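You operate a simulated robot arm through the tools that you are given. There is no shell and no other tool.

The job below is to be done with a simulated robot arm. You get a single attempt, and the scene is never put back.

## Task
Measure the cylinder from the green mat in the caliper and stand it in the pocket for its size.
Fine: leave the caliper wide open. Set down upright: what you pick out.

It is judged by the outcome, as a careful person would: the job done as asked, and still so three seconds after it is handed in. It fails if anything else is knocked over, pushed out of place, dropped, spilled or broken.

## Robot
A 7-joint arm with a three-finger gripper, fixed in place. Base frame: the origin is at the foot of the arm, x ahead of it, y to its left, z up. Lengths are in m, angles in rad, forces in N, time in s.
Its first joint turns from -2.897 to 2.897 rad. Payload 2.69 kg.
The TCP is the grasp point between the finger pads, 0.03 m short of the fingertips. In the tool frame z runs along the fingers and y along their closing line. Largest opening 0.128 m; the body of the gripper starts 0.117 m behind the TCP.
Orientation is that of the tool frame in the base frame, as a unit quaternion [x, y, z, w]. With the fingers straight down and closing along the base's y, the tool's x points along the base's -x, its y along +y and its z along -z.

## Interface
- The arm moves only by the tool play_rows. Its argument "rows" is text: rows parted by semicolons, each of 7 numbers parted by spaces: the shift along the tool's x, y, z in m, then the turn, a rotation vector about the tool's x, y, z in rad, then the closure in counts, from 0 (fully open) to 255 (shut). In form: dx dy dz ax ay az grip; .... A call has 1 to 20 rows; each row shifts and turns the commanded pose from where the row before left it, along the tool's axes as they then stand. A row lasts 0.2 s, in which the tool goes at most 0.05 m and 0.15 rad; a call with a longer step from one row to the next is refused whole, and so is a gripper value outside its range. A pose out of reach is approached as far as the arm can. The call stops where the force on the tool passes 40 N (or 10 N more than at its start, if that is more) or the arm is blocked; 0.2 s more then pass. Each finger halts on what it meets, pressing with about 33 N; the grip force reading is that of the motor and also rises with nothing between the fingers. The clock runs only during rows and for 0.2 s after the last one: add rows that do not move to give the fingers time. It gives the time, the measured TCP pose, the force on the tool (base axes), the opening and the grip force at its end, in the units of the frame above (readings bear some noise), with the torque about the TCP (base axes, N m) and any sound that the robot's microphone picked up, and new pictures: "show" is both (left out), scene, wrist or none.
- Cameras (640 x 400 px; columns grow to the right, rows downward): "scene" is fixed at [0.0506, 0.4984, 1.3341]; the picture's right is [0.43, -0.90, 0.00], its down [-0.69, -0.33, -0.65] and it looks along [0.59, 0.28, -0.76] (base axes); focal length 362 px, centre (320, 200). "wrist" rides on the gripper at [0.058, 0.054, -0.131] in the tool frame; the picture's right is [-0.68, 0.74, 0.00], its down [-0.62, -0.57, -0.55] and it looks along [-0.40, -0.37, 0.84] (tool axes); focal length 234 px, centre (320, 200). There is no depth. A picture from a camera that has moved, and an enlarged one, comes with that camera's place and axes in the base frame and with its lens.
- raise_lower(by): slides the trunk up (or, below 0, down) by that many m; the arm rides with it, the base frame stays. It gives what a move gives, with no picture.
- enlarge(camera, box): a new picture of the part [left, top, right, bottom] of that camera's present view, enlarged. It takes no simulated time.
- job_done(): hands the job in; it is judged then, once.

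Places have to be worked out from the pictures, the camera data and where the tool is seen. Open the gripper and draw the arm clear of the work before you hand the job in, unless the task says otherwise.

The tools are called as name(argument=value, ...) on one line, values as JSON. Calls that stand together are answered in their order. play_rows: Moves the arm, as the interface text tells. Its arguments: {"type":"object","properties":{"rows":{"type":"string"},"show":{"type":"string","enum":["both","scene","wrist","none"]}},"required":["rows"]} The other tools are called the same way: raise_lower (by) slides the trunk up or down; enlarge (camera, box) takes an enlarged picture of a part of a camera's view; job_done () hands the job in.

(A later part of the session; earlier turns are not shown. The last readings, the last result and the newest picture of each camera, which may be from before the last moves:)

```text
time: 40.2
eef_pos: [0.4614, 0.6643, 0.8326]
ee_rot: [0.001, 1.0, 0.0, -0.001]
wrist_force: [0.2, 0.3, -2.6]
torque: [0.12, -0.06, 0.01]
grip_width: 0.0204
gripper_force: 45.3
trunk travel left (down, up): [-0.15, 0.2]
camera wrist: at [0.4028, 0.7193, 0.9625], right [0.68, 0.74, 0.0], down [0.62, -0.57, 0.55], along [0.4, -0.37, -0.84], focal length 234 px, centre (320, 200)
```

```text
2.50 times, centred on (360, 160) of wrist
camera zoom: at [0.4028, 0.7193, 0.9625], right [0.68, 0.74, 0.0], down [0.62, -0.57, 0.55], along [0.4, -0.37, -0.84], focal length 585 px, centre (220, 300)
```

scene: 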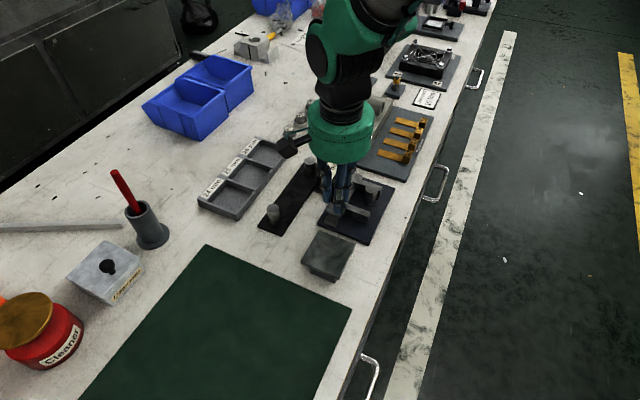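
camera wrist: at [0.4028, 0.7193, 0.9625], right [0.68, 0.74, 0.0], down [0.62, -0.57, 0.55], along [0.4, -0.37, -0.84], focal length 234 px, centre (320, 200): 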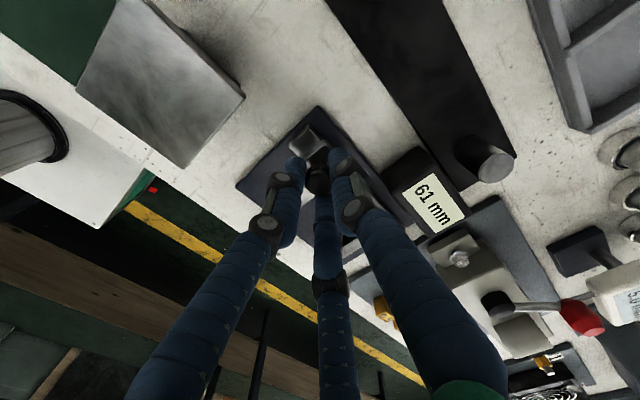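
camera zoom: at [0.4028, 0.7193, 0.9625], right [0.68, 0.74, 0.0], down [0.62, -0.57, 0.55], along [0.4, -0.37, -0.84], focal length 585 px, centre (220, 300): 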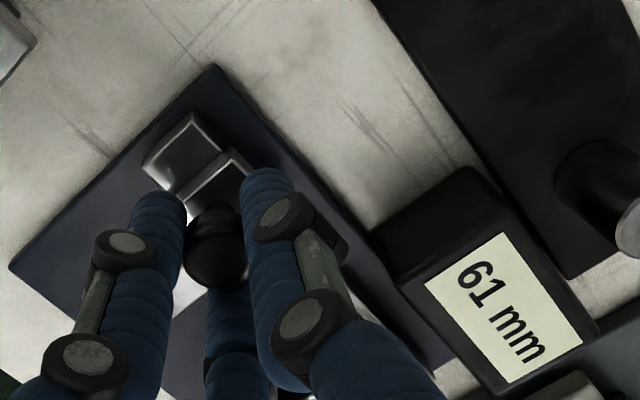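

The slide is at 61 mm, wide open and unloaded. I'll release the knob gently and lift clear.

play_rows(rows="0 0 0 0 0 0 205; 0 0 0 0 0 0 185; 0 0 0 0 0 0 160; 0 0 0 0 0 0 160; 0 0 -0.015 0 0 0 160; 0 0 -0.025 0 0 0 160; 0 0 -0.03 0 0 0 160; 0 0 0 0 0 0 160", show="both")

enlarge(camera="wrist", box=[240, 80, 480, 240])

enlarge(camera="scene", box=[305, 145, 405, 245])

```text
time: 42.0
eef_pos: [0.4612, 0.6637, 0.9013]
ee_rot: [0.0, 1.0, -0.001, 0.0]
wrist_force: [0.2, -0.6, 0.4]
torque: [0.04, -0.01, 0.0]
grip_width: 0.0477
gripper_force: 0.0
trunk travel left (down, up): [-0.15, 0.2]
camera wrist: at [0.4028, 0.7183, 1.0328], right [0.68, 0.74, 0.0], down [0.62, -0.57, 0.55], along [0.4, -0.37, -0.84], focal length 234 px, centre (320, 200)
```

scene: 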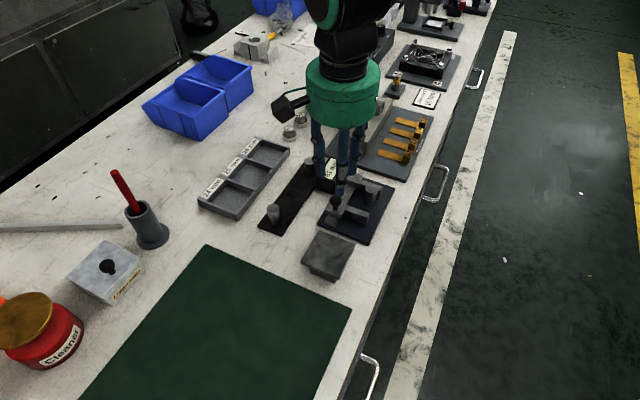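
wrist: 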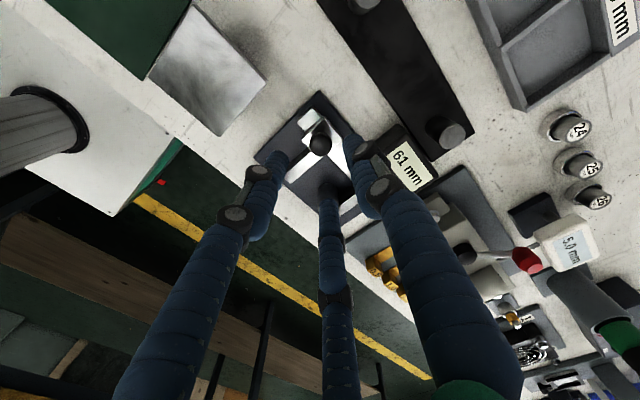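

```text
2.50 times, centred on (360, 160) of wrist
camera zoom: at [0.4028, 0.7183, 1.0328], right [0.68, 0.74, 0.0], down [0.62, -0.57, 0.55], along [0.4, -0.37, -0.84], focal length 585 px, centre (220, 300)
```

zoom: 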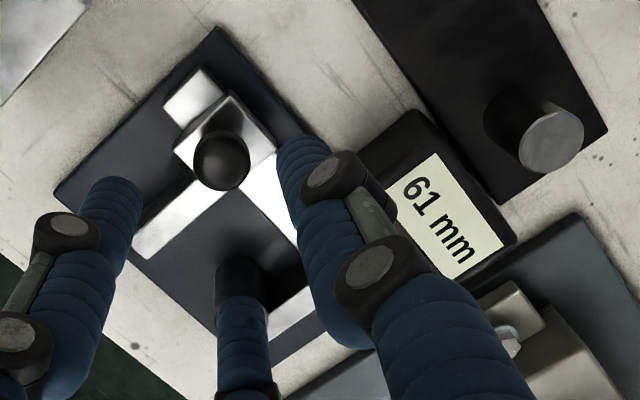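

```text
4.00 times, centred on (355, 195) of scene
camera zoom: at [0.0506, 0.4984, 1.3341], right [0.43, -0.9, 0.0], down [-0.69, -0.33, -0.65], along [0.59, 0.28, -0.76], focal length 1447 px, centre (180, 220)
```

zoom: 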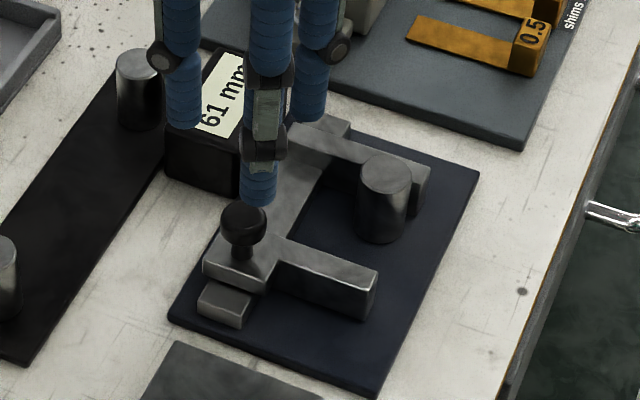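

Caliper left wide open and the knob released; the cylinder stands against the fixed jaw. I'll move above it with a moderate opening and measure its position from the wrist camera.

play_rows(rows="-0.0227 -0.0157 0 0 0 0 160; -0.0227 -0.0157 0 0 0 0 160; -0.0226 -0.0156 0.01 0 0 0 160; 0 0 0.01 0 0 0 160; 0 0 0 0 0 0 160", show="both")

enlarge(camera="wrist", box=[240, 80, 400, 240])

enlarge(camera="scene", box=[315, 145, 405, 235])

```text
time: 43.2
eef_pos: [0.5299, 0.6183, 0.8831]
ee_rot: [0.0, 1.0, 0.0, 0.0]
wrist_force: [0.2, 1.4, -0.5]
torque: [-0.01, 0.0, -0.02]
grip_width: 0.0479
gripper_force: 0.1
trunk travel left (down, up): [-0.15, 0.2]
camera wrist: at [0.4716, 0.6724, 1.0126], right [0.68, 0.74, 0.0], down [0.62, -0.57, 0.55], along [0.4, -0.37, -0.84], focal length 234 px, centre (320, 200)
```

scene: 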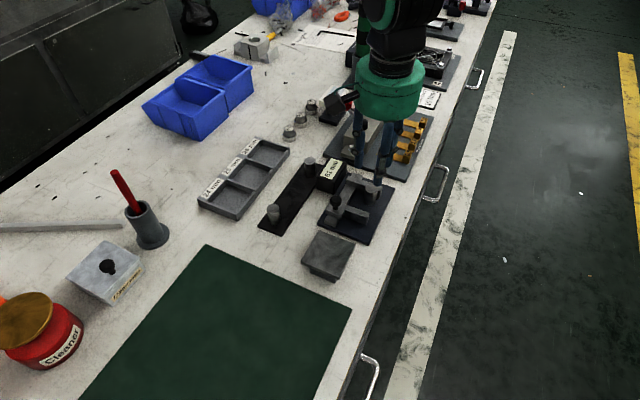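
wrist: 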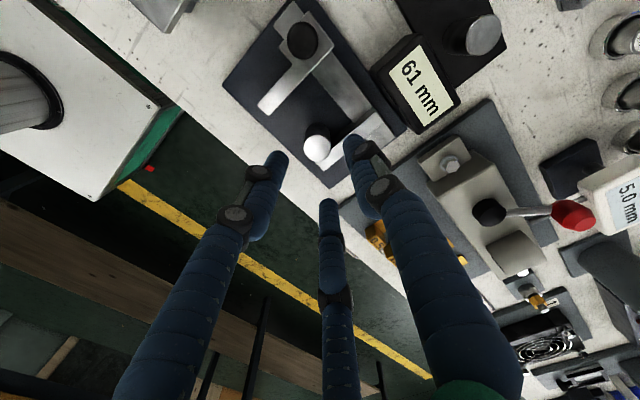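

```text
2.50 times, centred on (320, 160) of wrist
camera zoom: at [0.4716, 0.6724, 1.0126], right [0.68, 0.74, 0.0], down [0.62, -0.57, 0.55], along [0.4, -0.37, -0.84], focal length 585 px, centre (320, 300)
```

zoom: 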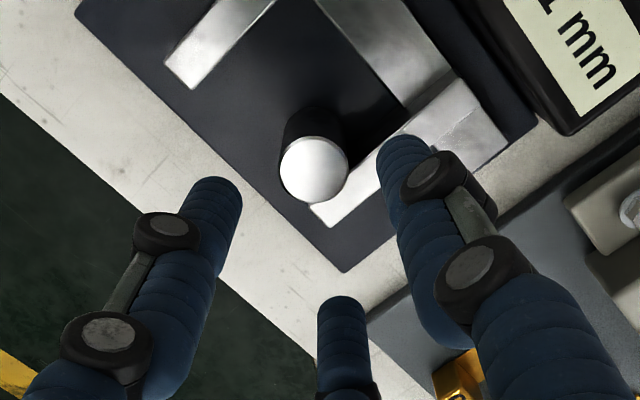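

```text
4.44 times, centred on (360, 190) of scene
camera zoom: at [0.0506, 0.4984, 1.3341], right [0.43, -0.9, 0.0], down [-0.69, -0.33, -0.65], along [0.59, 0.28, -0.76], focal length 1608 px, centre (142, 244)
```

zoom: 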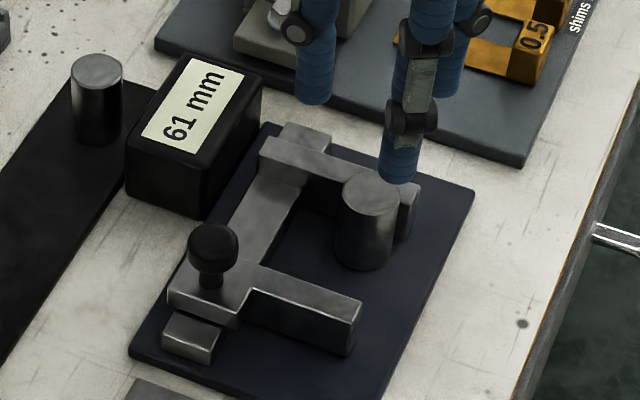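

The cylinder's top is at (0.529, 0.6165), z ≈ 0.798, touching the fixed jaw. One finger will sit over that jaw, so I'll grip only the part above the jaw tops, then shift the cylinder back to the gap centre for a deeper grip. Descending to TCP z ≈ 0.821.

play_rows(rows="0 0 0.02 0 0 0 170; 0 0 0.02 0 0 0 180; 0 0 0.012 0 0 0 180; 0 0 0.006 0 0 0 180; 0 0 0.002 0 0 0 180; 0 0 0 0 0 0 180", show="both")

enlarge(camera="wrist", box=[240, 100, 400, 260])

enlarge(camera="scene", box=[335, 150, 395, 210])

```text
time: 44.6
eef_pos: [0.5289, 0.6152, 0.8242]
ee_rot: [0.001, 1.0, 0.001, 0.001]
wrist_force: [-4.8, -10.2, 20.1]
torque: [-0.61, -0.38, -0.36]
grip_width: 0.038
gripper_force: 0.1
trunk travel left (down, up): [-0.15, 0.2]
camera wrist: at [0.4707, 0.6712, 0.9545], right [0.68, 0.74, 0.0], down [0.62, -0.57, 0.55], along [0.4, -0.37, -0.84], focal length 234 px, centre (320, 200)
```

scene: 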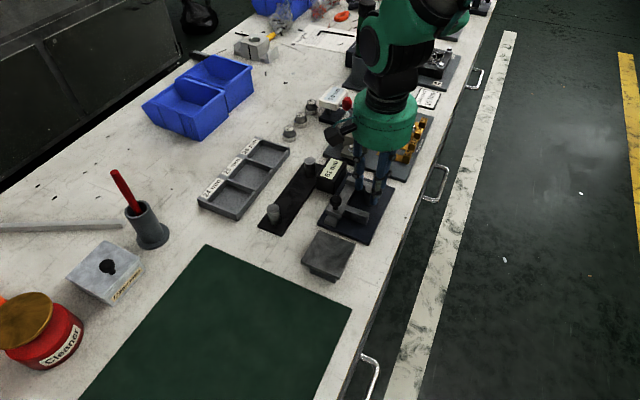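
wrist: 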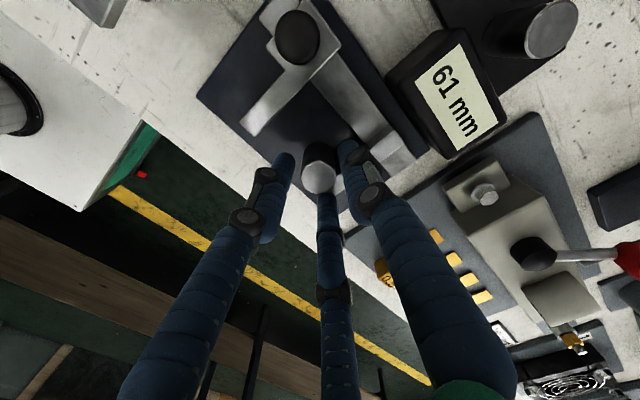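

```text
2.50 times, centred on (320, 180) of wrist
camera zoom: at [0.4707, 0.6712, 0.9545], right [0.68, 0.74, 0.0], down [0.62, -0.57, 0.55], along [0.4, -0.37, -0.84], focal length 585 px, centre (320, 250)
```

zoom: 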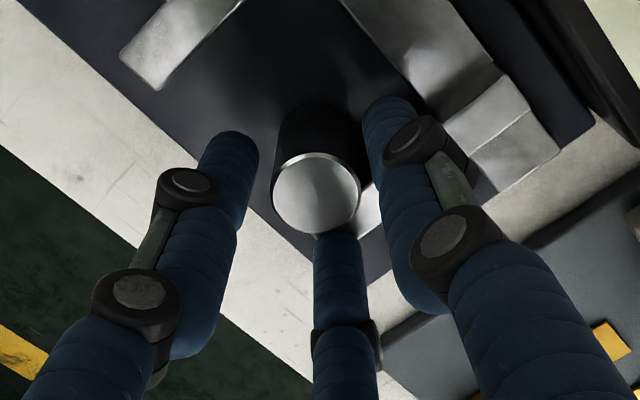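

```text
6.67 times, centred on (365, 180) of scene
camera zoom: at [0.0506, 0.4984, 1.3341], right [0.43, -0.9, 0.0], down [-0.69, -0.33, -0.65], along [0.59, 0.28, -0.76], focal length 2412 px, centre (20, 333)
```

zoom: 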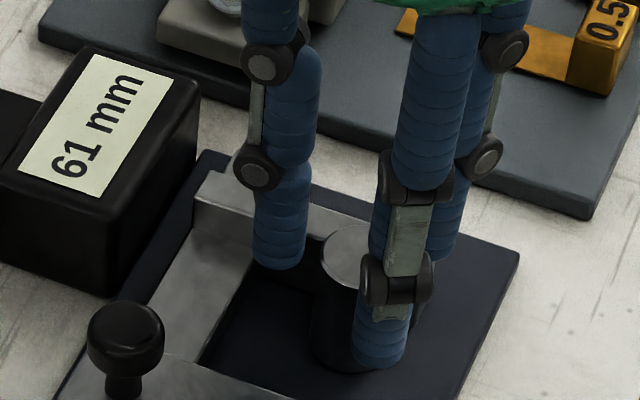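

The reading of 20 N up, with its torque, places contact on the +x,-y fingertip resting on the fixed jaw top, so the jaw top is at about 0.794. I'll raise about 3 mm to unload it, then close on the exposed top of the cylinder.

play_rows(rows="0 0 -0.0028 0 0 0 180; 0 0 0 0 0 0 180", show="none")

```text
time: 45.2
eef_pos: [0.5288, 0.6177, 0.8238]
ee_rot: [0.0, 1.0, 0.0, 0.0]
wrist_force: [-1.1, -1.6, 3.2]
torque: [-0.11, -0.06, -0.04]
grip_width: 0.0375
gripper_force: 0.2
trunk travel left (down, up): [-0.15, 0.2]
```

Nearly unloaded (3 N). I'll raise another 0.7 mm and close slowly.

play_rows(rows="0 0 -0.0007 0 0 0 185; 0 0 0 0 0 0 192; 0 0 0 0 0 0 198; 0 0 0 0 0 0 204; 0 0 0 0 0 0 210; 0 0 0 0 0 0 220; 0 0 0 0 0 0 225; 0 0 0 0 0 0 225", show="both")

enlarge(camera="wrist", box=[240, 100, 400, 260])

enlarge(camera="scene", box=[335, 150, 395, 210])

```text
time: 47.0
eef_pos: [0.5285, 0.6159, 0.8255]
ee_rot: [0.0, 1.0, -0.001, -0.001]
wrist_force: [-17.9, -2.7, -0.1]
torque: [-0.12, 0.66, -0.03]
grip_width: 0.0249
gripper_force: 33.0
trunk travel left (down, up): [-0.15, 0.2]
camera wrist: at [0.4695, 0.6718, 0.9555], right [0.68, 0.74, 0.0], down [0.62, -0.56, 0.55], along [0.4, -0.37, -0.84], focal length 234 px, centre (320, 200)
```

scene: 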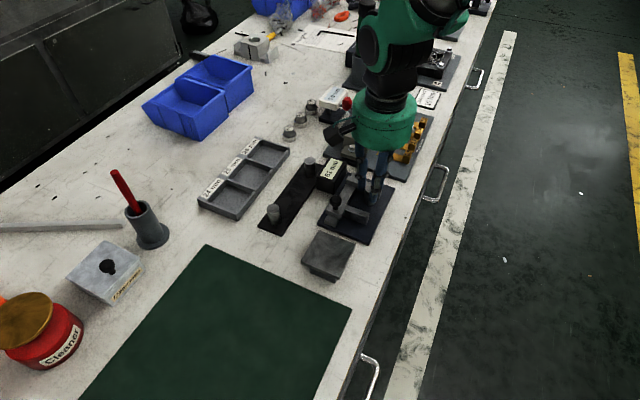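
wrist: 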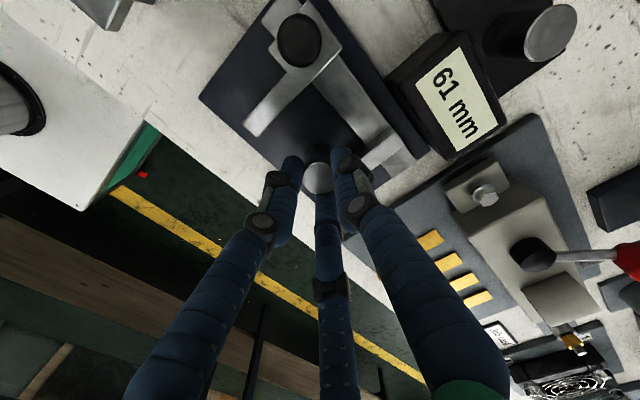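

```text
2.50 times, centred on (320, 180) of wrist
camera zoom: at [0.4695, 0.6718, 0.9555], right [0.68, 0.74, 0.0], down [0.62, -0.56, 0.55], along [0.4, -0.37, -0.84], focal length 585 px, centre (320, 250)
```

zoom: 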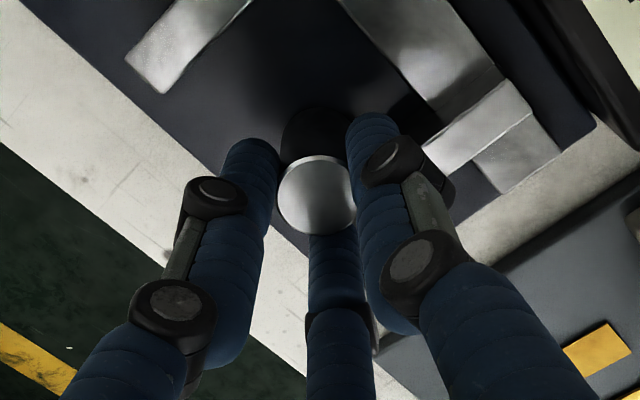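

```text
6.67 times, centred on (365, 180) of scene
camera zoom: at [0.0506, 0.4984, 1.3341], right [0.43, -0.9, 0.0], down [-0.69, -0.33, -0.65], along [0.59, 0.28, -0.76], focal length 2412 px, centre (20, 333)
```

zoom: 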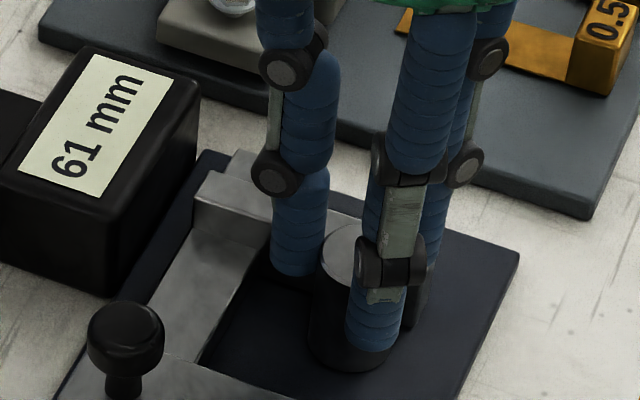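

Gripped on the exposed top (24.9 mm, 33 N); the -18 N in x is just the cylinder bearing on the fixed jaw. I'll ease off toward -x, then lift only 2 mm and check.

play_rows(rows="0.001 0 0 0 0 0 225; 0.001 0 0 0 0 0 225; 0 0 -0.001 0 0 0 225; 0 0 -0.001 0 0 0 225; 0 0 0 0 0 0 225", show="both")

enlarge(camera="wrist", box=[240, 100, 400, 260])

enlarge(camera="scene", box=[335, 150, 395, 210])

```text
time: 48.2
eef_pos: [0.5268, 0.6176, 0.8271]
ee_rot: [0.0, 1.0, 0.0, 0.0]
wrist_force: [-0.2, 0.4, -2.2]
torque: [0.01, -0.03, 0.02]
grip_width: 0.0251
gripper_force: 32.7
trunk travel left (down, up): [-0.15, 0.2]
camera wrist: at [0.469, 0.6718, 0.9586], right [0.68, 0.74, 0.0], down [0.62, -0.57, 0.55], along [0.4, -0.37, -0.84], focal length 234 px, centre (320, 200)
```

scene: 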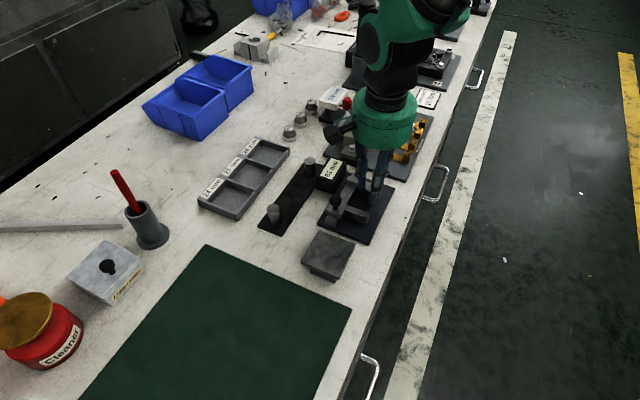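
wrist: 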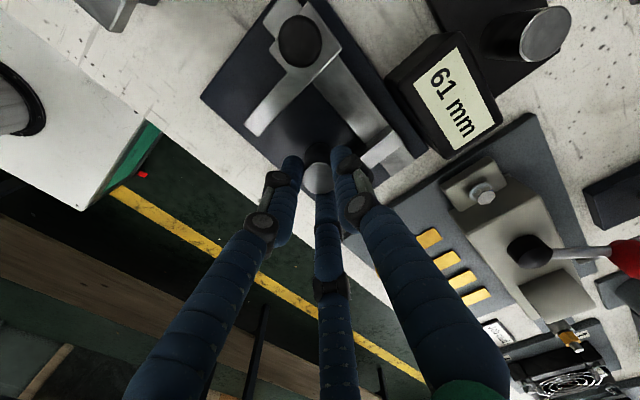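

```text
2.50 times, centred on (320, 180) of wrist
camera zoom: at [0.469, 0.6718, 0.9586], right [0.68, 0.74, 0.0], down [0.62, -0.57, 0.55], along [0.4, -0.37, -0.84], focal length 585 px, centre (320, 250)
```

zoom: 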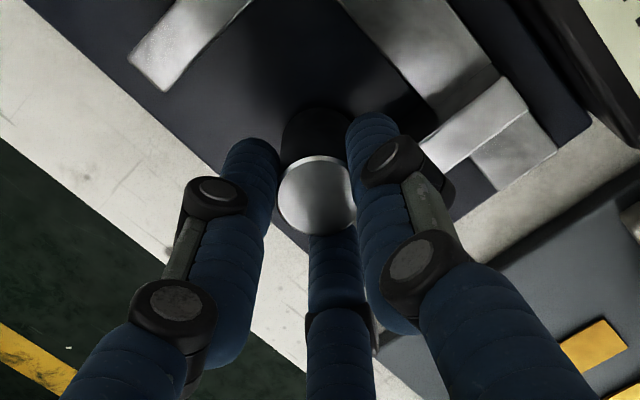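

```text
6.67 times, centred on (365, 180) of scene
camera zoom: at [0.0506, 0.4984, 1.3341], right [0.43, -0.9, 0.0], down [-0.69, -0.33, -0.65], along [0.59, 0.28, -0.76], focal length 2412 px, centre (20, 333)
```

zoom: 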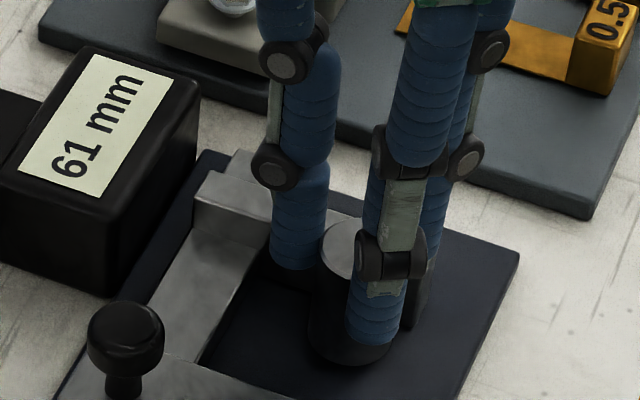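

The cylinder is held and clear of the jaw. I'll shift it to the gap centre and lower it back onto the plate.

play_rows(rows="0.004 0 0 0 0 0 225; 0.004 0 0 0 0 0 225; 0.004 0 0 0 0 0 225; 0.003 0 0 0 0 0 225; 0 0 0.001 0 0 0 225; 0 0 0.0005 0 0 0 225; 0 0 0 0 0 0 225", show="none")

```text
time: 49.8
eef_pos: [0.5123, 0.6181, 0.8259]
ee_rot: [0.0, 1.0, 0.001, 0.0]
wrist_force: [-0.1, 0.0, -1.8]
torque: [0.02, 0.02, 0.0]
grip_width: 0.0249
gripper_force: 33.3
trunk travel left (down, up): [-0.15, 0.2]
```

play_rows(rows="0 0 0.0005 0 0 0 225; 0 0 0.0005 0 0 0 225; 0 0 0 0 0 0 225", show="none")

```text
time: 50.6
eef_pos: [0.5126, 0.6173, 0.8241]
ee_rot: [0.0, 1.0, 0.0, 0.0]
wrist_force: [0.5, 0.2, -0.6]
torque: [0.02, -0.04, 0.02]
grip_width: 0.0249
gripper_force: 33.3
trunk travel left (down, up): [-0.15, 0.2]
```

play_rows(rows="0 0 0.0005 0 0 0 225; 0 0 0 0 0 0 225", show="none")

```text
time: 51.2
eef_pos: [0.5124, 0.6184, 0.8241]
ee_rot: [0.0, 1.0, 0.0, 0.0]
wrist_force: [-0.2, -1.5, 2.4]
torque: [-0.04, -0.04, -0.01]
grip_width: 0.025
gripper_force: 33.0
trunk travel left (down, up): [-0.15, 0.2]
```

Base contact confirmed (+2.4 N). I'll release by about 1.5 mm per side, descend 10 mm for a deeper hold, and check the forces.

play_rows(rows="0 0 -0.0005 0 0 0 215; 0 0 0 0 0 0 205; 0 0 0 0 0 0 198; 0 0 0 0 0 0 198; 0 0 0.003 0 0 0 198; 0 0 0.003 0 0 0 198; 0 0 0.003 0 0 0 198; 0 0 0 0 0 0 198", show="both")

enlarge(camera="wrist", box=[240, 100, 400, 260])

enlarge(camera="scene", box=[335, 160, 395, 220])

```text
time: 53.0
eef_pos: [0.5119, 0.6171, 0.8158]
ee_rot: [0.0, 1.0, 0.0, 0.0]
wrist_force: [0.7, 0.7, 0.2]
torque: [0.0, 0.03, 0.01]
grip_width: 0.0288
gripper_force: 0.1
trunk travel left (down, up): [-0.15, 0.2]
camera wrist: at [0.4536, 0.6719, 0.947], right [0.68, 0.74, 0.0], down [0.62, -0.57, 0.55], along [0.4, -0.37, -0.84], focal length 234 px, centre (320, 200)
```

scene: 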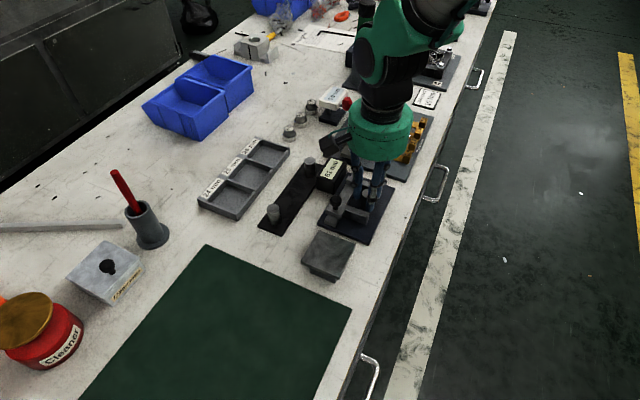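
wrist: 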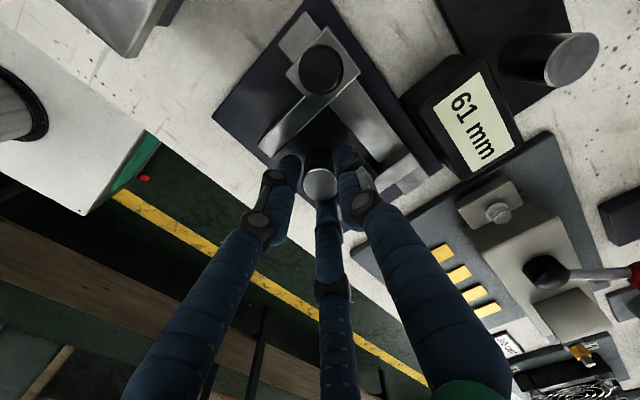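

```text
2.50 times, centred on (320, 180) of wrist
camera zoom: at [0.4536, 0.6719, 0.947], right [0.68, 0.74, 0.0], down [0.62, -0.57, 0.55], along [0.4, -0.37, -0.84], focal length 585 px, centre (320, 250)
```

zoom: 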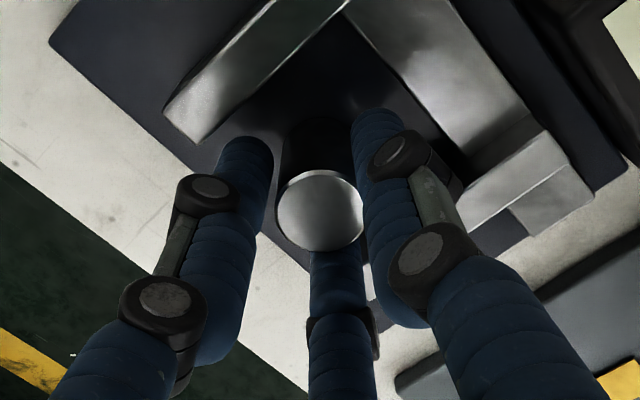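

```text
6.67 times, centred on (365, 190) of scene
camera zoom: at [0.0506, 0.4984, 1.3341], right [0.43, -0.9, 0.0], down [-0.69, -0.33, -0.65], along [0.59, 0.28, -0.76], focal length 2412 px, centre (20, 267)
```

zoom: 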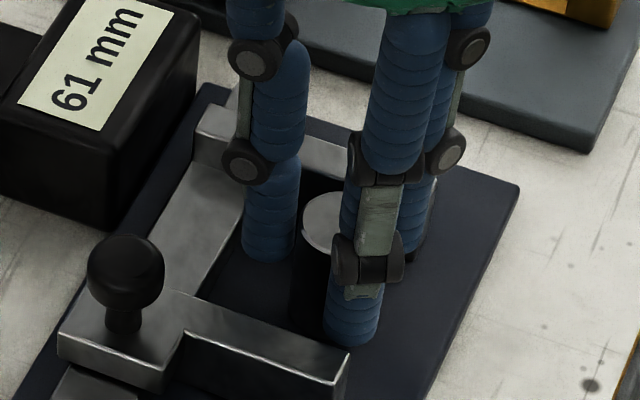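

Forces are clean and the fingers now overlap the cylinder by about 15 mm. Gripping and lifting it straight out of the caliper.

play_rows(rows="0 0 0 0 0 0 208; 0 0 0 0 0 0 220; 0 0 0 0 0 0 225; 0 0 0 0 0 0 225; 0 0 -0.005 0 0 0 225; 0 0 -0.015 0 0 0 225; 0 0 -0.025 0 0 0 225; 0 0 -0.03 0 0 0 225; 0 0 -0.02 0 0 0 225; 0 0 0 0 0 0 225", show="both")

enlarge(camera="wrist", box=[240, 80, 400, 240])

enlarge(camera="scene", box=[180, 110, 340, 230])

```text
time: 55.2
eef_pos: [0.5125, 0.6172, 0.9118]
ee_rot: [0.0, 1.0, 0.0, 0.001]
wrist_force: [0.5, 0.6, -2.0]
torque: [0.03, 0.0, 0.0]
grip_width: 0.0249
gripper_force: 33.5
trunk travel left (down, up): [-0.15, 0.2]
camera wrist: at [0.4543, 0.6715, 1.0424], right [0.68, 0.74, 0.0], down [0.62, -0.57, 0.55], along [0.4, -0.37, -0.84], focal length 234 px, centre (320, 200)
```

scene: 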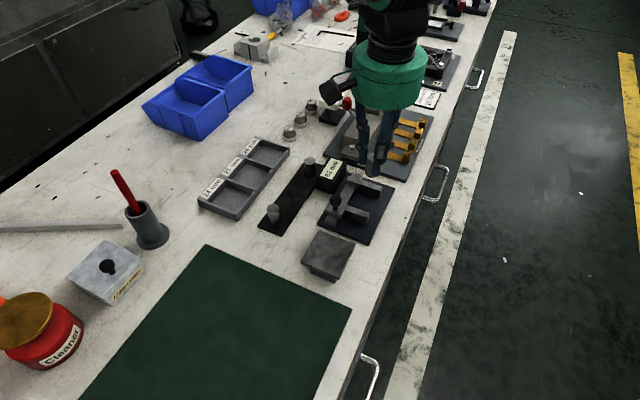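
wrist: 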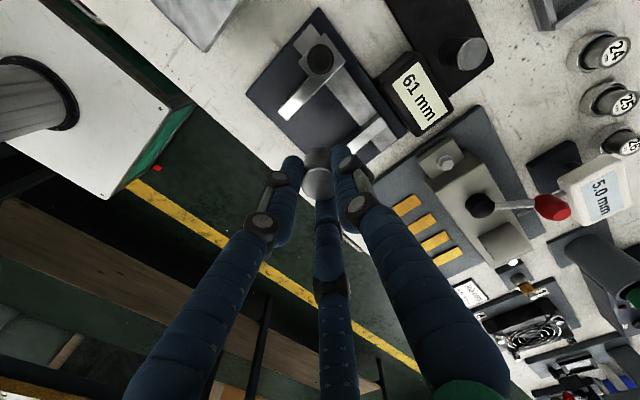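

```text
2.50 times, centred on (320, 160) of wrist
camera zoom: at [0.4543, 0.6715, 1.0424], right [0.68, 0.74, 0.0], down [0.62, -0.57, 0.55], along [0.4, -0.37, -0.84], focal length 585 px, centre (320, 300)
```

zoom: 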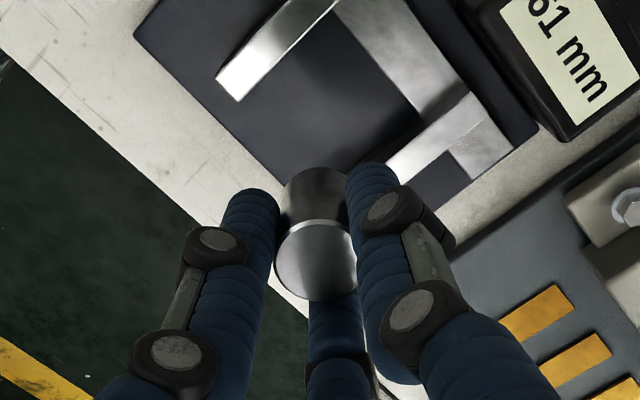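

```text
3.33 times, centred on (260, 170) of scene
camera zoom: at [0.0506, 0.4984, 1.3341], right [0.43, -0.9, 0.0], down [-0.69, -0.33, -0.65], along [0.59, 0.28, -0.76], focal length 1206 px, centre (520, 300)
```

zoom: 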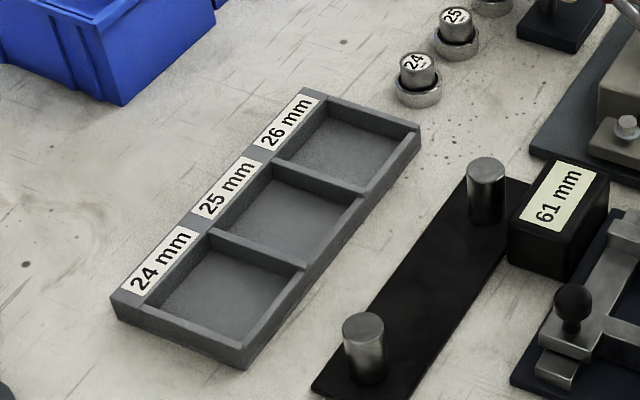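

The cylinder is held firmly; the caliper shows 61 mm wide open behind it. The 26 mm pocket centre is near (0.555, 0.883), about 1.04 m from the base axis, so reach is in question. I'll move out part way at height first and check how the arm tracks.

play_rows(rows="-0.004 0.037 0 0 0 0 225; -0.004 0.037 0 0 0 0 225; -0.004 0.037 0 0 0 0 225; -0.004 0.037 0 0 0 0 225; -0.004 0.035 0 0 0 0 225; 0 0 0 0 0 0 225", show="both")

enlarge(camera="wrist", box=[240, 0, 640, 240])

```text
time: 56.6
eef_pos: [0.532, 0.8012, 0.9082]
ee_rot: [0.0, 1.0, 0.0, 0.0]
wrist_force: [-0.3, 0.6, -1.5]
torque: [-0.05, -0.01, 0.0]
grip_width: 0.0249
gripper_force: 32.9
trunk travel left (down, up): [-0.15, 0.2]
camera wrist: at [0.4742, 0.857, 1.0397], right [0.68, 0.74, 0.0], down [0.62, -0.57, 0.55], along [0.4, -0.37, -0.84], focal length 234 px, centre (320, 200)
```

scene: 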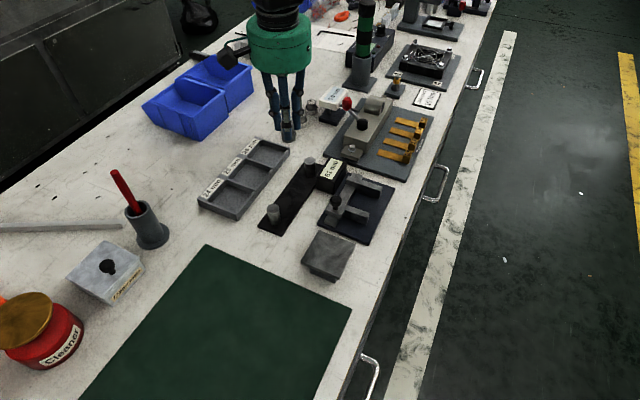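
wrist: 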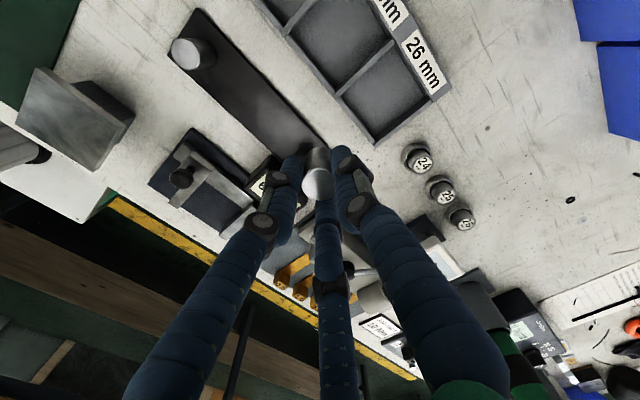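

```text
1.60 times, centred on (440, 120) of wrist
camera zoom: at [0.4742, 0.857, 1.0397], right [0.68, 0.74, 0.0], down [0.62, -0.57, 0.55], along [0.4, -0.37, -0.84], focal length 375 px, centre (128, 328)
```

zoom: 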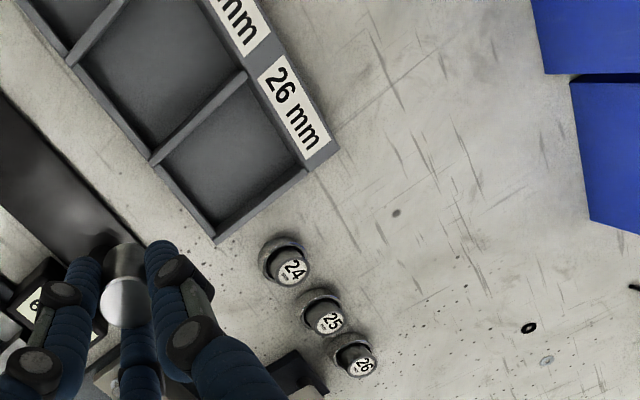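

This view gives the 26 mm pocket clearly: interior about x 0.52–0.588, y 0.843–0.910, centre near (0.553, 0.877). I'll extend toward it at this height and see whether the arm actually gets there.

play_rows(rows="-0.005 0.025 0 0 0 0 225; -0.005 0.025 0 0 0 0 225; -0.004 0.018 0 0 0 0 225; 0 0 0 0 0 0 225; 0 0 0 0 0 0 225", show="both")

enlarge(camera="wrist", box=[240, 40, 480, 220])

```text
time: 57.8
eef_pos: [0.5453, 0.871, 0.9107]
ee_rot: [-0.001, 1.0, 0.0, 0.0]
wrist_force: [-0.7, 0.4, -1.2]
torque: [-0.01, -0.02, 0.0]
grip_width: 0.0251
gripper_force: 33.2
trunk travel left (down, up): [-0.15, 0.2]
camera wrist: at [0.4868, 0.925, 1.0422], right [0.68, 0.74, 0.0], down [0.62, -0.57, 0.55], along [0.4, -0.37, -0.84], focal length 234 px, centre (320, 200)
```

scene: 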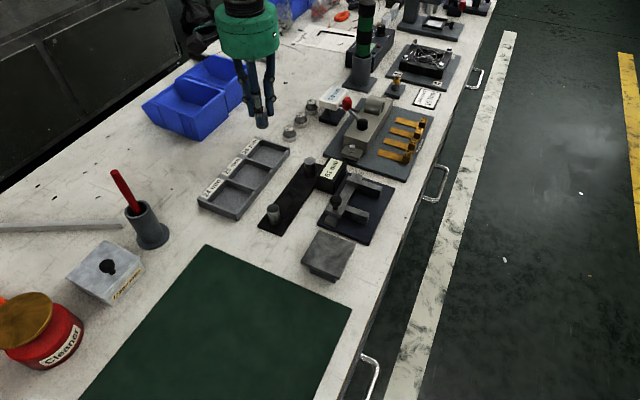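
wrist: 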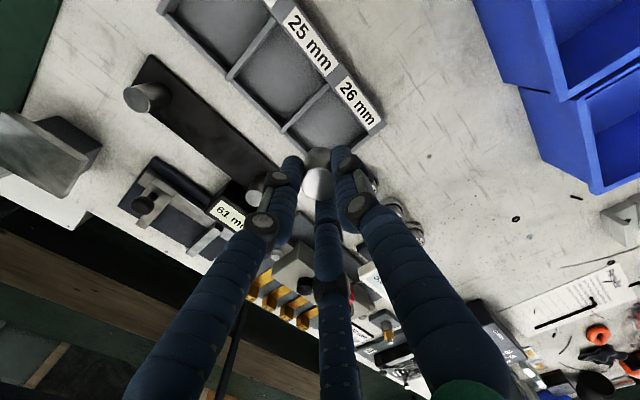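

```text
2.22 times, centred on (360, 130) of wrist
camera zoom: at [0.4868, 0.925, 1.0422], right [0.68, 0.74, 0.0], down [0.62, -0.57, 0.55], along [0.4, -0.37, -0.84], focal length 520 px, centre (231, 356)
```

zoom: 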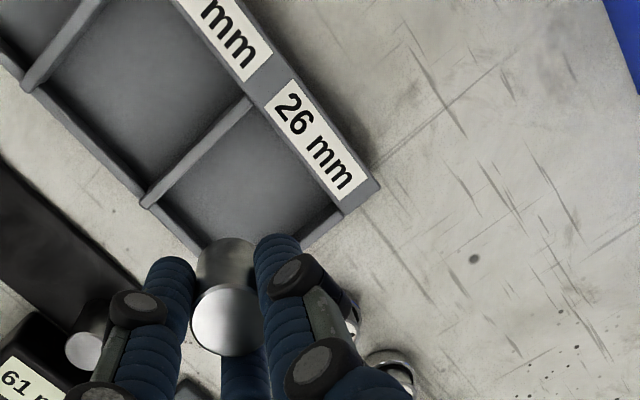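

The arm does reach (0.545, 0.871) with the tool vertical, and this point lies well inside the 26 mm pocket. I'll descend part way and check that position and orientation hold at lower height.

play_rows(rows="-0.002 0.001 0.015 0 0 0 225; -0.001 0.001 0.015 0 0 0 225; 0 0 0.015 0 0 0 225; 0 0 0.012 0 0 0 225; 0 0 0 0 0 0 225", show="both")

enlarge(camera="wrist", box=[220, 40, 460, 220])

enlarge(camera="scene", box=[200, 60, 340, 200])

```text
time: 59.0
eef_pos: [0.5481, 0.8709, 0.8534]
ee_rot: [0.0, 1.0, 0.001, 0.0]
wrist_force: [1.0, 0.7, -2.4]
torque: [0.0, 0.0, -0.01]
grip_width: 0.025
gripper_force: 33.1
trunk travel left (down, up): [-0.15, 0.2]
camera wrist: at [0.4909, 0.9259, 0.9844], right [0.68, 0.74, 0.0], down [0.62, -0.57, 0.55], along [0.4, -0.37, -0.84], focal length 234 px, centre (320, 200)
```

scene: 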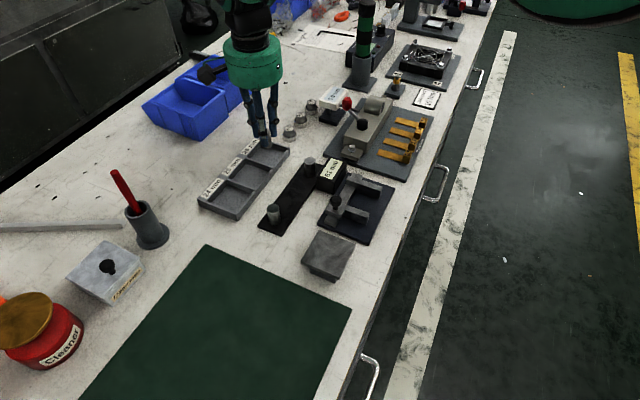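
wrist: 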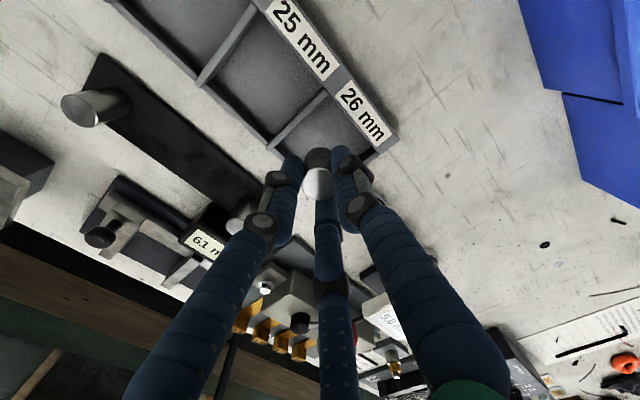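

```text
2.22 times, centred on (340, 130) of wrist
camera zoom: at [0.4909, 0.9259, 0.9844], right [0.68, 0.74, 0.0], down [0.62, -0.57, 0.55], along [0.4, -0.37, -0.84], focal length 520 px, centre (276, 356)
```

zoom: 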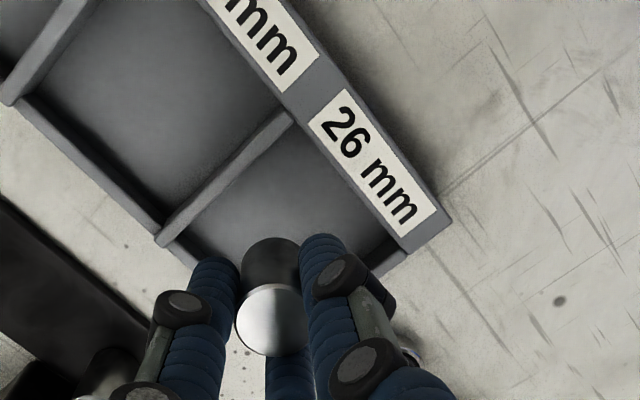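

```text
2.86 times, centred on (270, 130) of scene
camera zoom: at [0.0506, 0.4984, 1.3341], right [0.43, -0.9, 0.0], down [-0.69, -0.33, -0.65], along [0.59, 0.28, -0.76], focal length 1034 px, centre (463, 400)
```

zoom: 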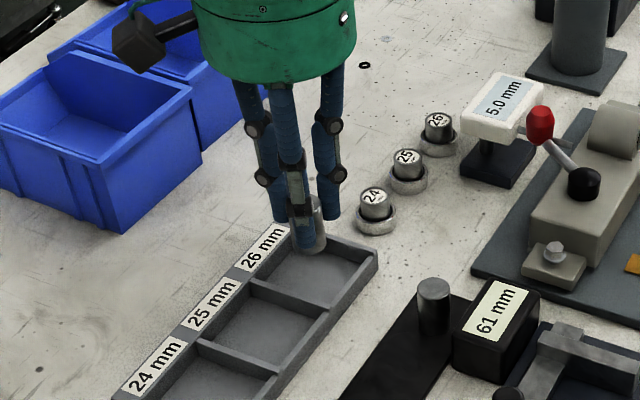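

Position and orientation hold at z 0.853, and the pocket corners re-measured from here still bracket the cylinder well. I'll lower further in stages.

play_rows(rows="-0.001 0.001 0.01 0 0 0 225; -0.001 0.001 0.01 0 0 0 225; 0 0 0.008 0 0 0 225; 0 0 0 0 0 0 225", show="both")

enlarge(camera="wrist", box=[220, 60, 460, 240])

enlarge(camera="scene", box=[220, 100, 320, 200])

```text
time: 60.0
eef_pos: [0.5506, 0.8712, 0.825]
ee_rot: [0.0, 1.0, 0.0, 0.0]
wrist_force: [-1.1, 0.2, -1.9]
torque: [-0.01, 0.03, -0.01]
grip_width: 0.0252
gripper_force: 33.0
trunk travel left (down, up): [-0.15, 0.2]
camera wrist: at [0.493, 0.9275, 0.9562], right [0.68, 0.74, 0.0], down [0.62, -0.57, 0.55], along [0.4, -0.37, -0.84], focal length 234 px, centre (320, 200)
```

scene: 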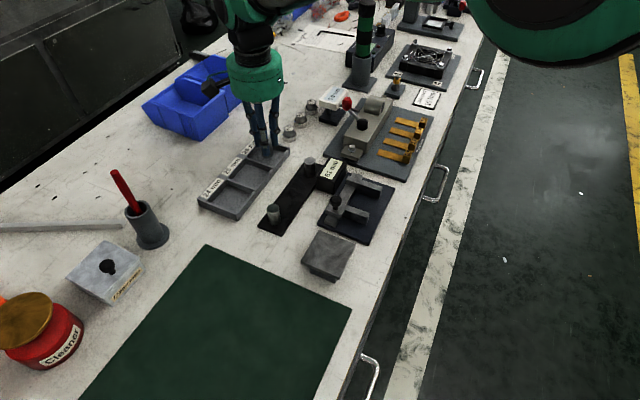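
wrist: 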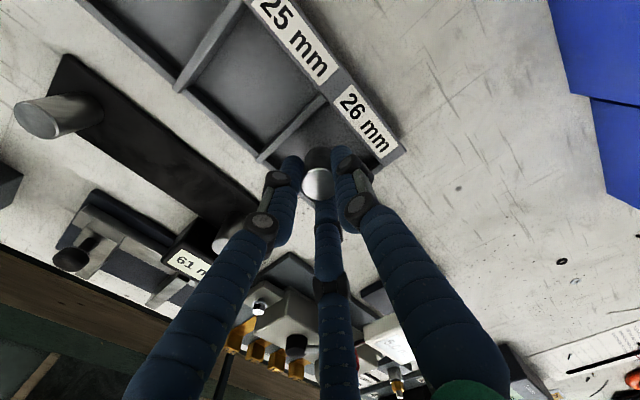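

```text
2.22 times, centred on (340, 150) of wrist
camera zoom: at [0.493, 0.9275, 0.9562], right [0.68, 0.74, 0.0], down [0.62, -0.57, 0.55], along [0.4, -0.37, -0.84], focal length 520 px, centre (276, 311)
```

zoom: 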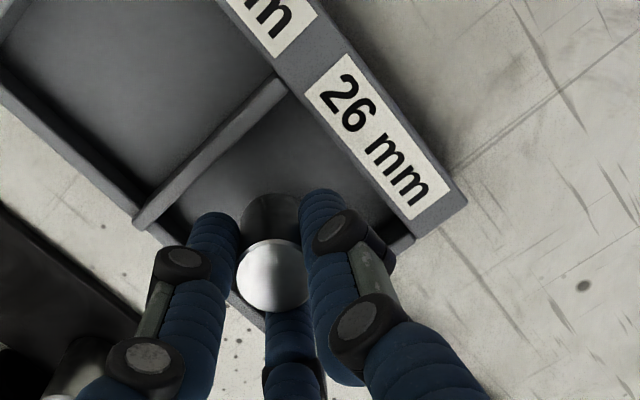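

```text
4.00 times, centred on (270, 150) of scene
camera zoom: at [0.0506, 0.4984, 1.3341], right [0.43, -0.9, 0.0], down [-0.69, -0.33, -0.65], along [0.59, 0.28, -0.76], focal length 1447 px, centre (520, 400)
```

zoom: 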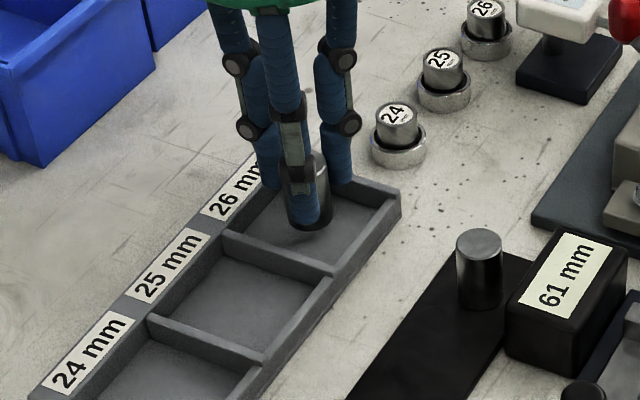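

The cylinder is inside the 26 mm pocket, hovering roughly 10 mm above the floor and centred. I'll lower in small steps until base contact.

play_rows(rows="0 0 0.002 0 0 0 225; 0 0 0.002 0 0 0 225; 0 0 0.002 0 0 0 225; 0 0 0 0 0 0 225", show="none")

```text
time: 61.0
eef_pos: [0.5519, 0.8714, 0.819]
ee_rot: [-0.001, 1.0, -0.001, 0.0]
wrist_force: [0.5, -0.3, -0.8]
torque: [-0.03, 0.02, 0.0]
grip_width: 0.025
gripper_force: 33.3
trunk travel left (down, up): [-0.15, 0.2]
```

play_rows(rows="0 0 0.001 0 0 0 225; 0 0 0.001 0 0 0 225; 0 0 0 0 0 0 225", show="none")

```text
time: 61.8
eef_pos: [0.5501, 0.8729, 0.8164]
ee_rot: [0.0, 1.0, 0.0, 0.001]
wrist_force: [-0.6, 0.1, -1.6]
torque: [-0.01, -0.07, -0.01]
grip_width: 0.025
gripper_force: 33.2
trunk travel left (down, up): [-0.15, 0.2]
```

No contact yet at 0.8165. Continuing down in 1 mm steps.

play_rows(rows="0 0 0.001 0 0 0 225; 0 0 0.001 0 0 0 225; 0 0 0 0 0 0 225", show="none")

```text
time: 62.6
eef_pos: [0.5519, 0.8714, 0.8137]
ee_rot: [0.0, 1.0, 0.0, 0.0]
wrist_force: [0.6, 1.4, -1.4]
torque: [0.0, 0.0, -0.01]
grip_width: 0.025
gripper_force: 32.9
trunk travel left (down, up): [-0.15, 0.2]
```

play_rows(rows="0 0 0.001 0 0 0 225; 0 0 0 0 0 0 225", show="none")

```text
time: 63.2
eef_pos: [0.5514, 0.8715, 0.8142]
ee_rot: [0.0, 1.0, 0.0, 0.0]
wrist_force: [0.4, 0.9, -1.8]
torque: [0.01, -0.02, 0.01]
grip_width: 0.025
gripper_force: 32.7
trunk travel left (down, up): [-0.15, 0.2]
```

play_rows(rows="0 0 0.001 0 0 0 225; 0 0 0 0 0 0 225", show="wrist")

enlarge(camera="wrist", box=[220, 60, 460, 240])

enlarge(camera="scene", box=[220, 100, 320, 200])

```text
time: 63.8
eef_pos: [0.5503, 0.8727, 0.8132]
ee_rot: [0.0, 1.0, 0.0, 0.0]
wrist_force: [-0.2, 0.2, -2.7]
torque: [-0.03, 0.01, -0.02]
grip_width: 0.0251
gripper_force: 32.6
trunk travel left (down, up): [-0.15, 0.2]
camera wrist: at [0.4933, 0.9277, 0.9441], right [0.68, 0.74, 0.0], down [0.62, -0.57, 0.55], along [0.4, -0.37, -0.84], focal length 234 px, centre (320, 200)
```

wrist: 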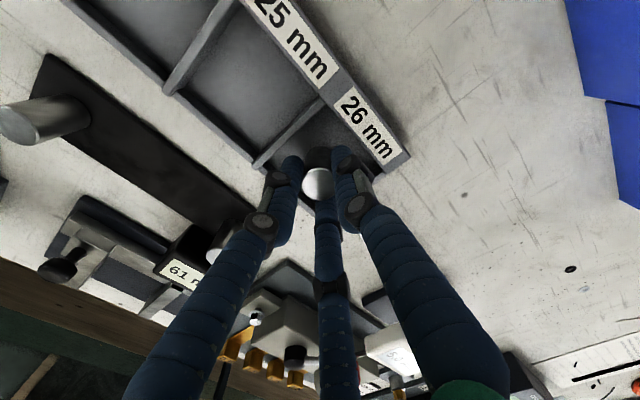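

```text
2.22 times, centred on (340, 150) of wrist
camera zoom: at [0.4933, 0.9277, 0.9441], right [0.68, 0.74, 0.0], down [0.62, -0.57, 0.55], along [0.4, -0.37, -0.84], focal length 520 px, centre (276, 311)
```

zoom: 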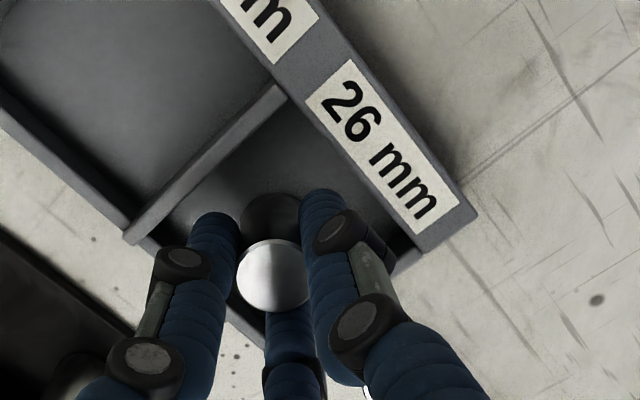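

```text
4.00 times, centred on (270, 150) of scene
camera zoom: at [0.0506, 0.4984, 1.3341], right [0.43, -0.9, 0.0], down [-0.69, -0.33, -0.65], along [0.59, 0.28, -0.76], focal length 1447 px, centre (520, 400)
```

zoom: 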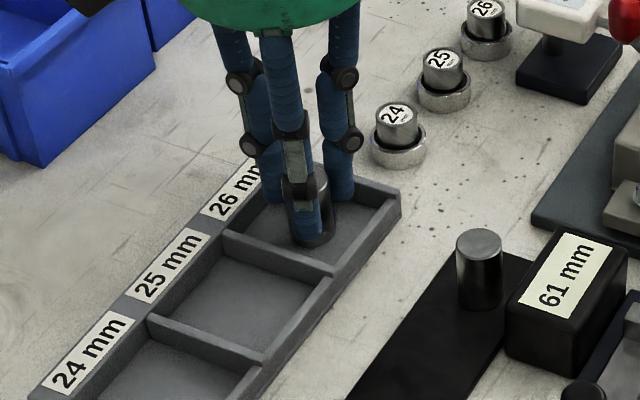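

Very close to the floor now. Continuing with single-millimetre steps.

play_rows(rows="0 0 0.001 0 0 0 225; 0 0 0 0 0 0 225", show="none")

```text
time: 64.4
eef_pos: [0.5504, 0.8723, 0.8131]
ee_rot: [0.001, 1.0, 0.0, 0.001]
wrist_force: [0.5, -0.3, 2.8]
torque: [-0.07, 0.05, -0.01]
grip_width: 0.0251
gripper_force: 32.9
trunk travel left (down, up): [-0.15, 0.2]
```

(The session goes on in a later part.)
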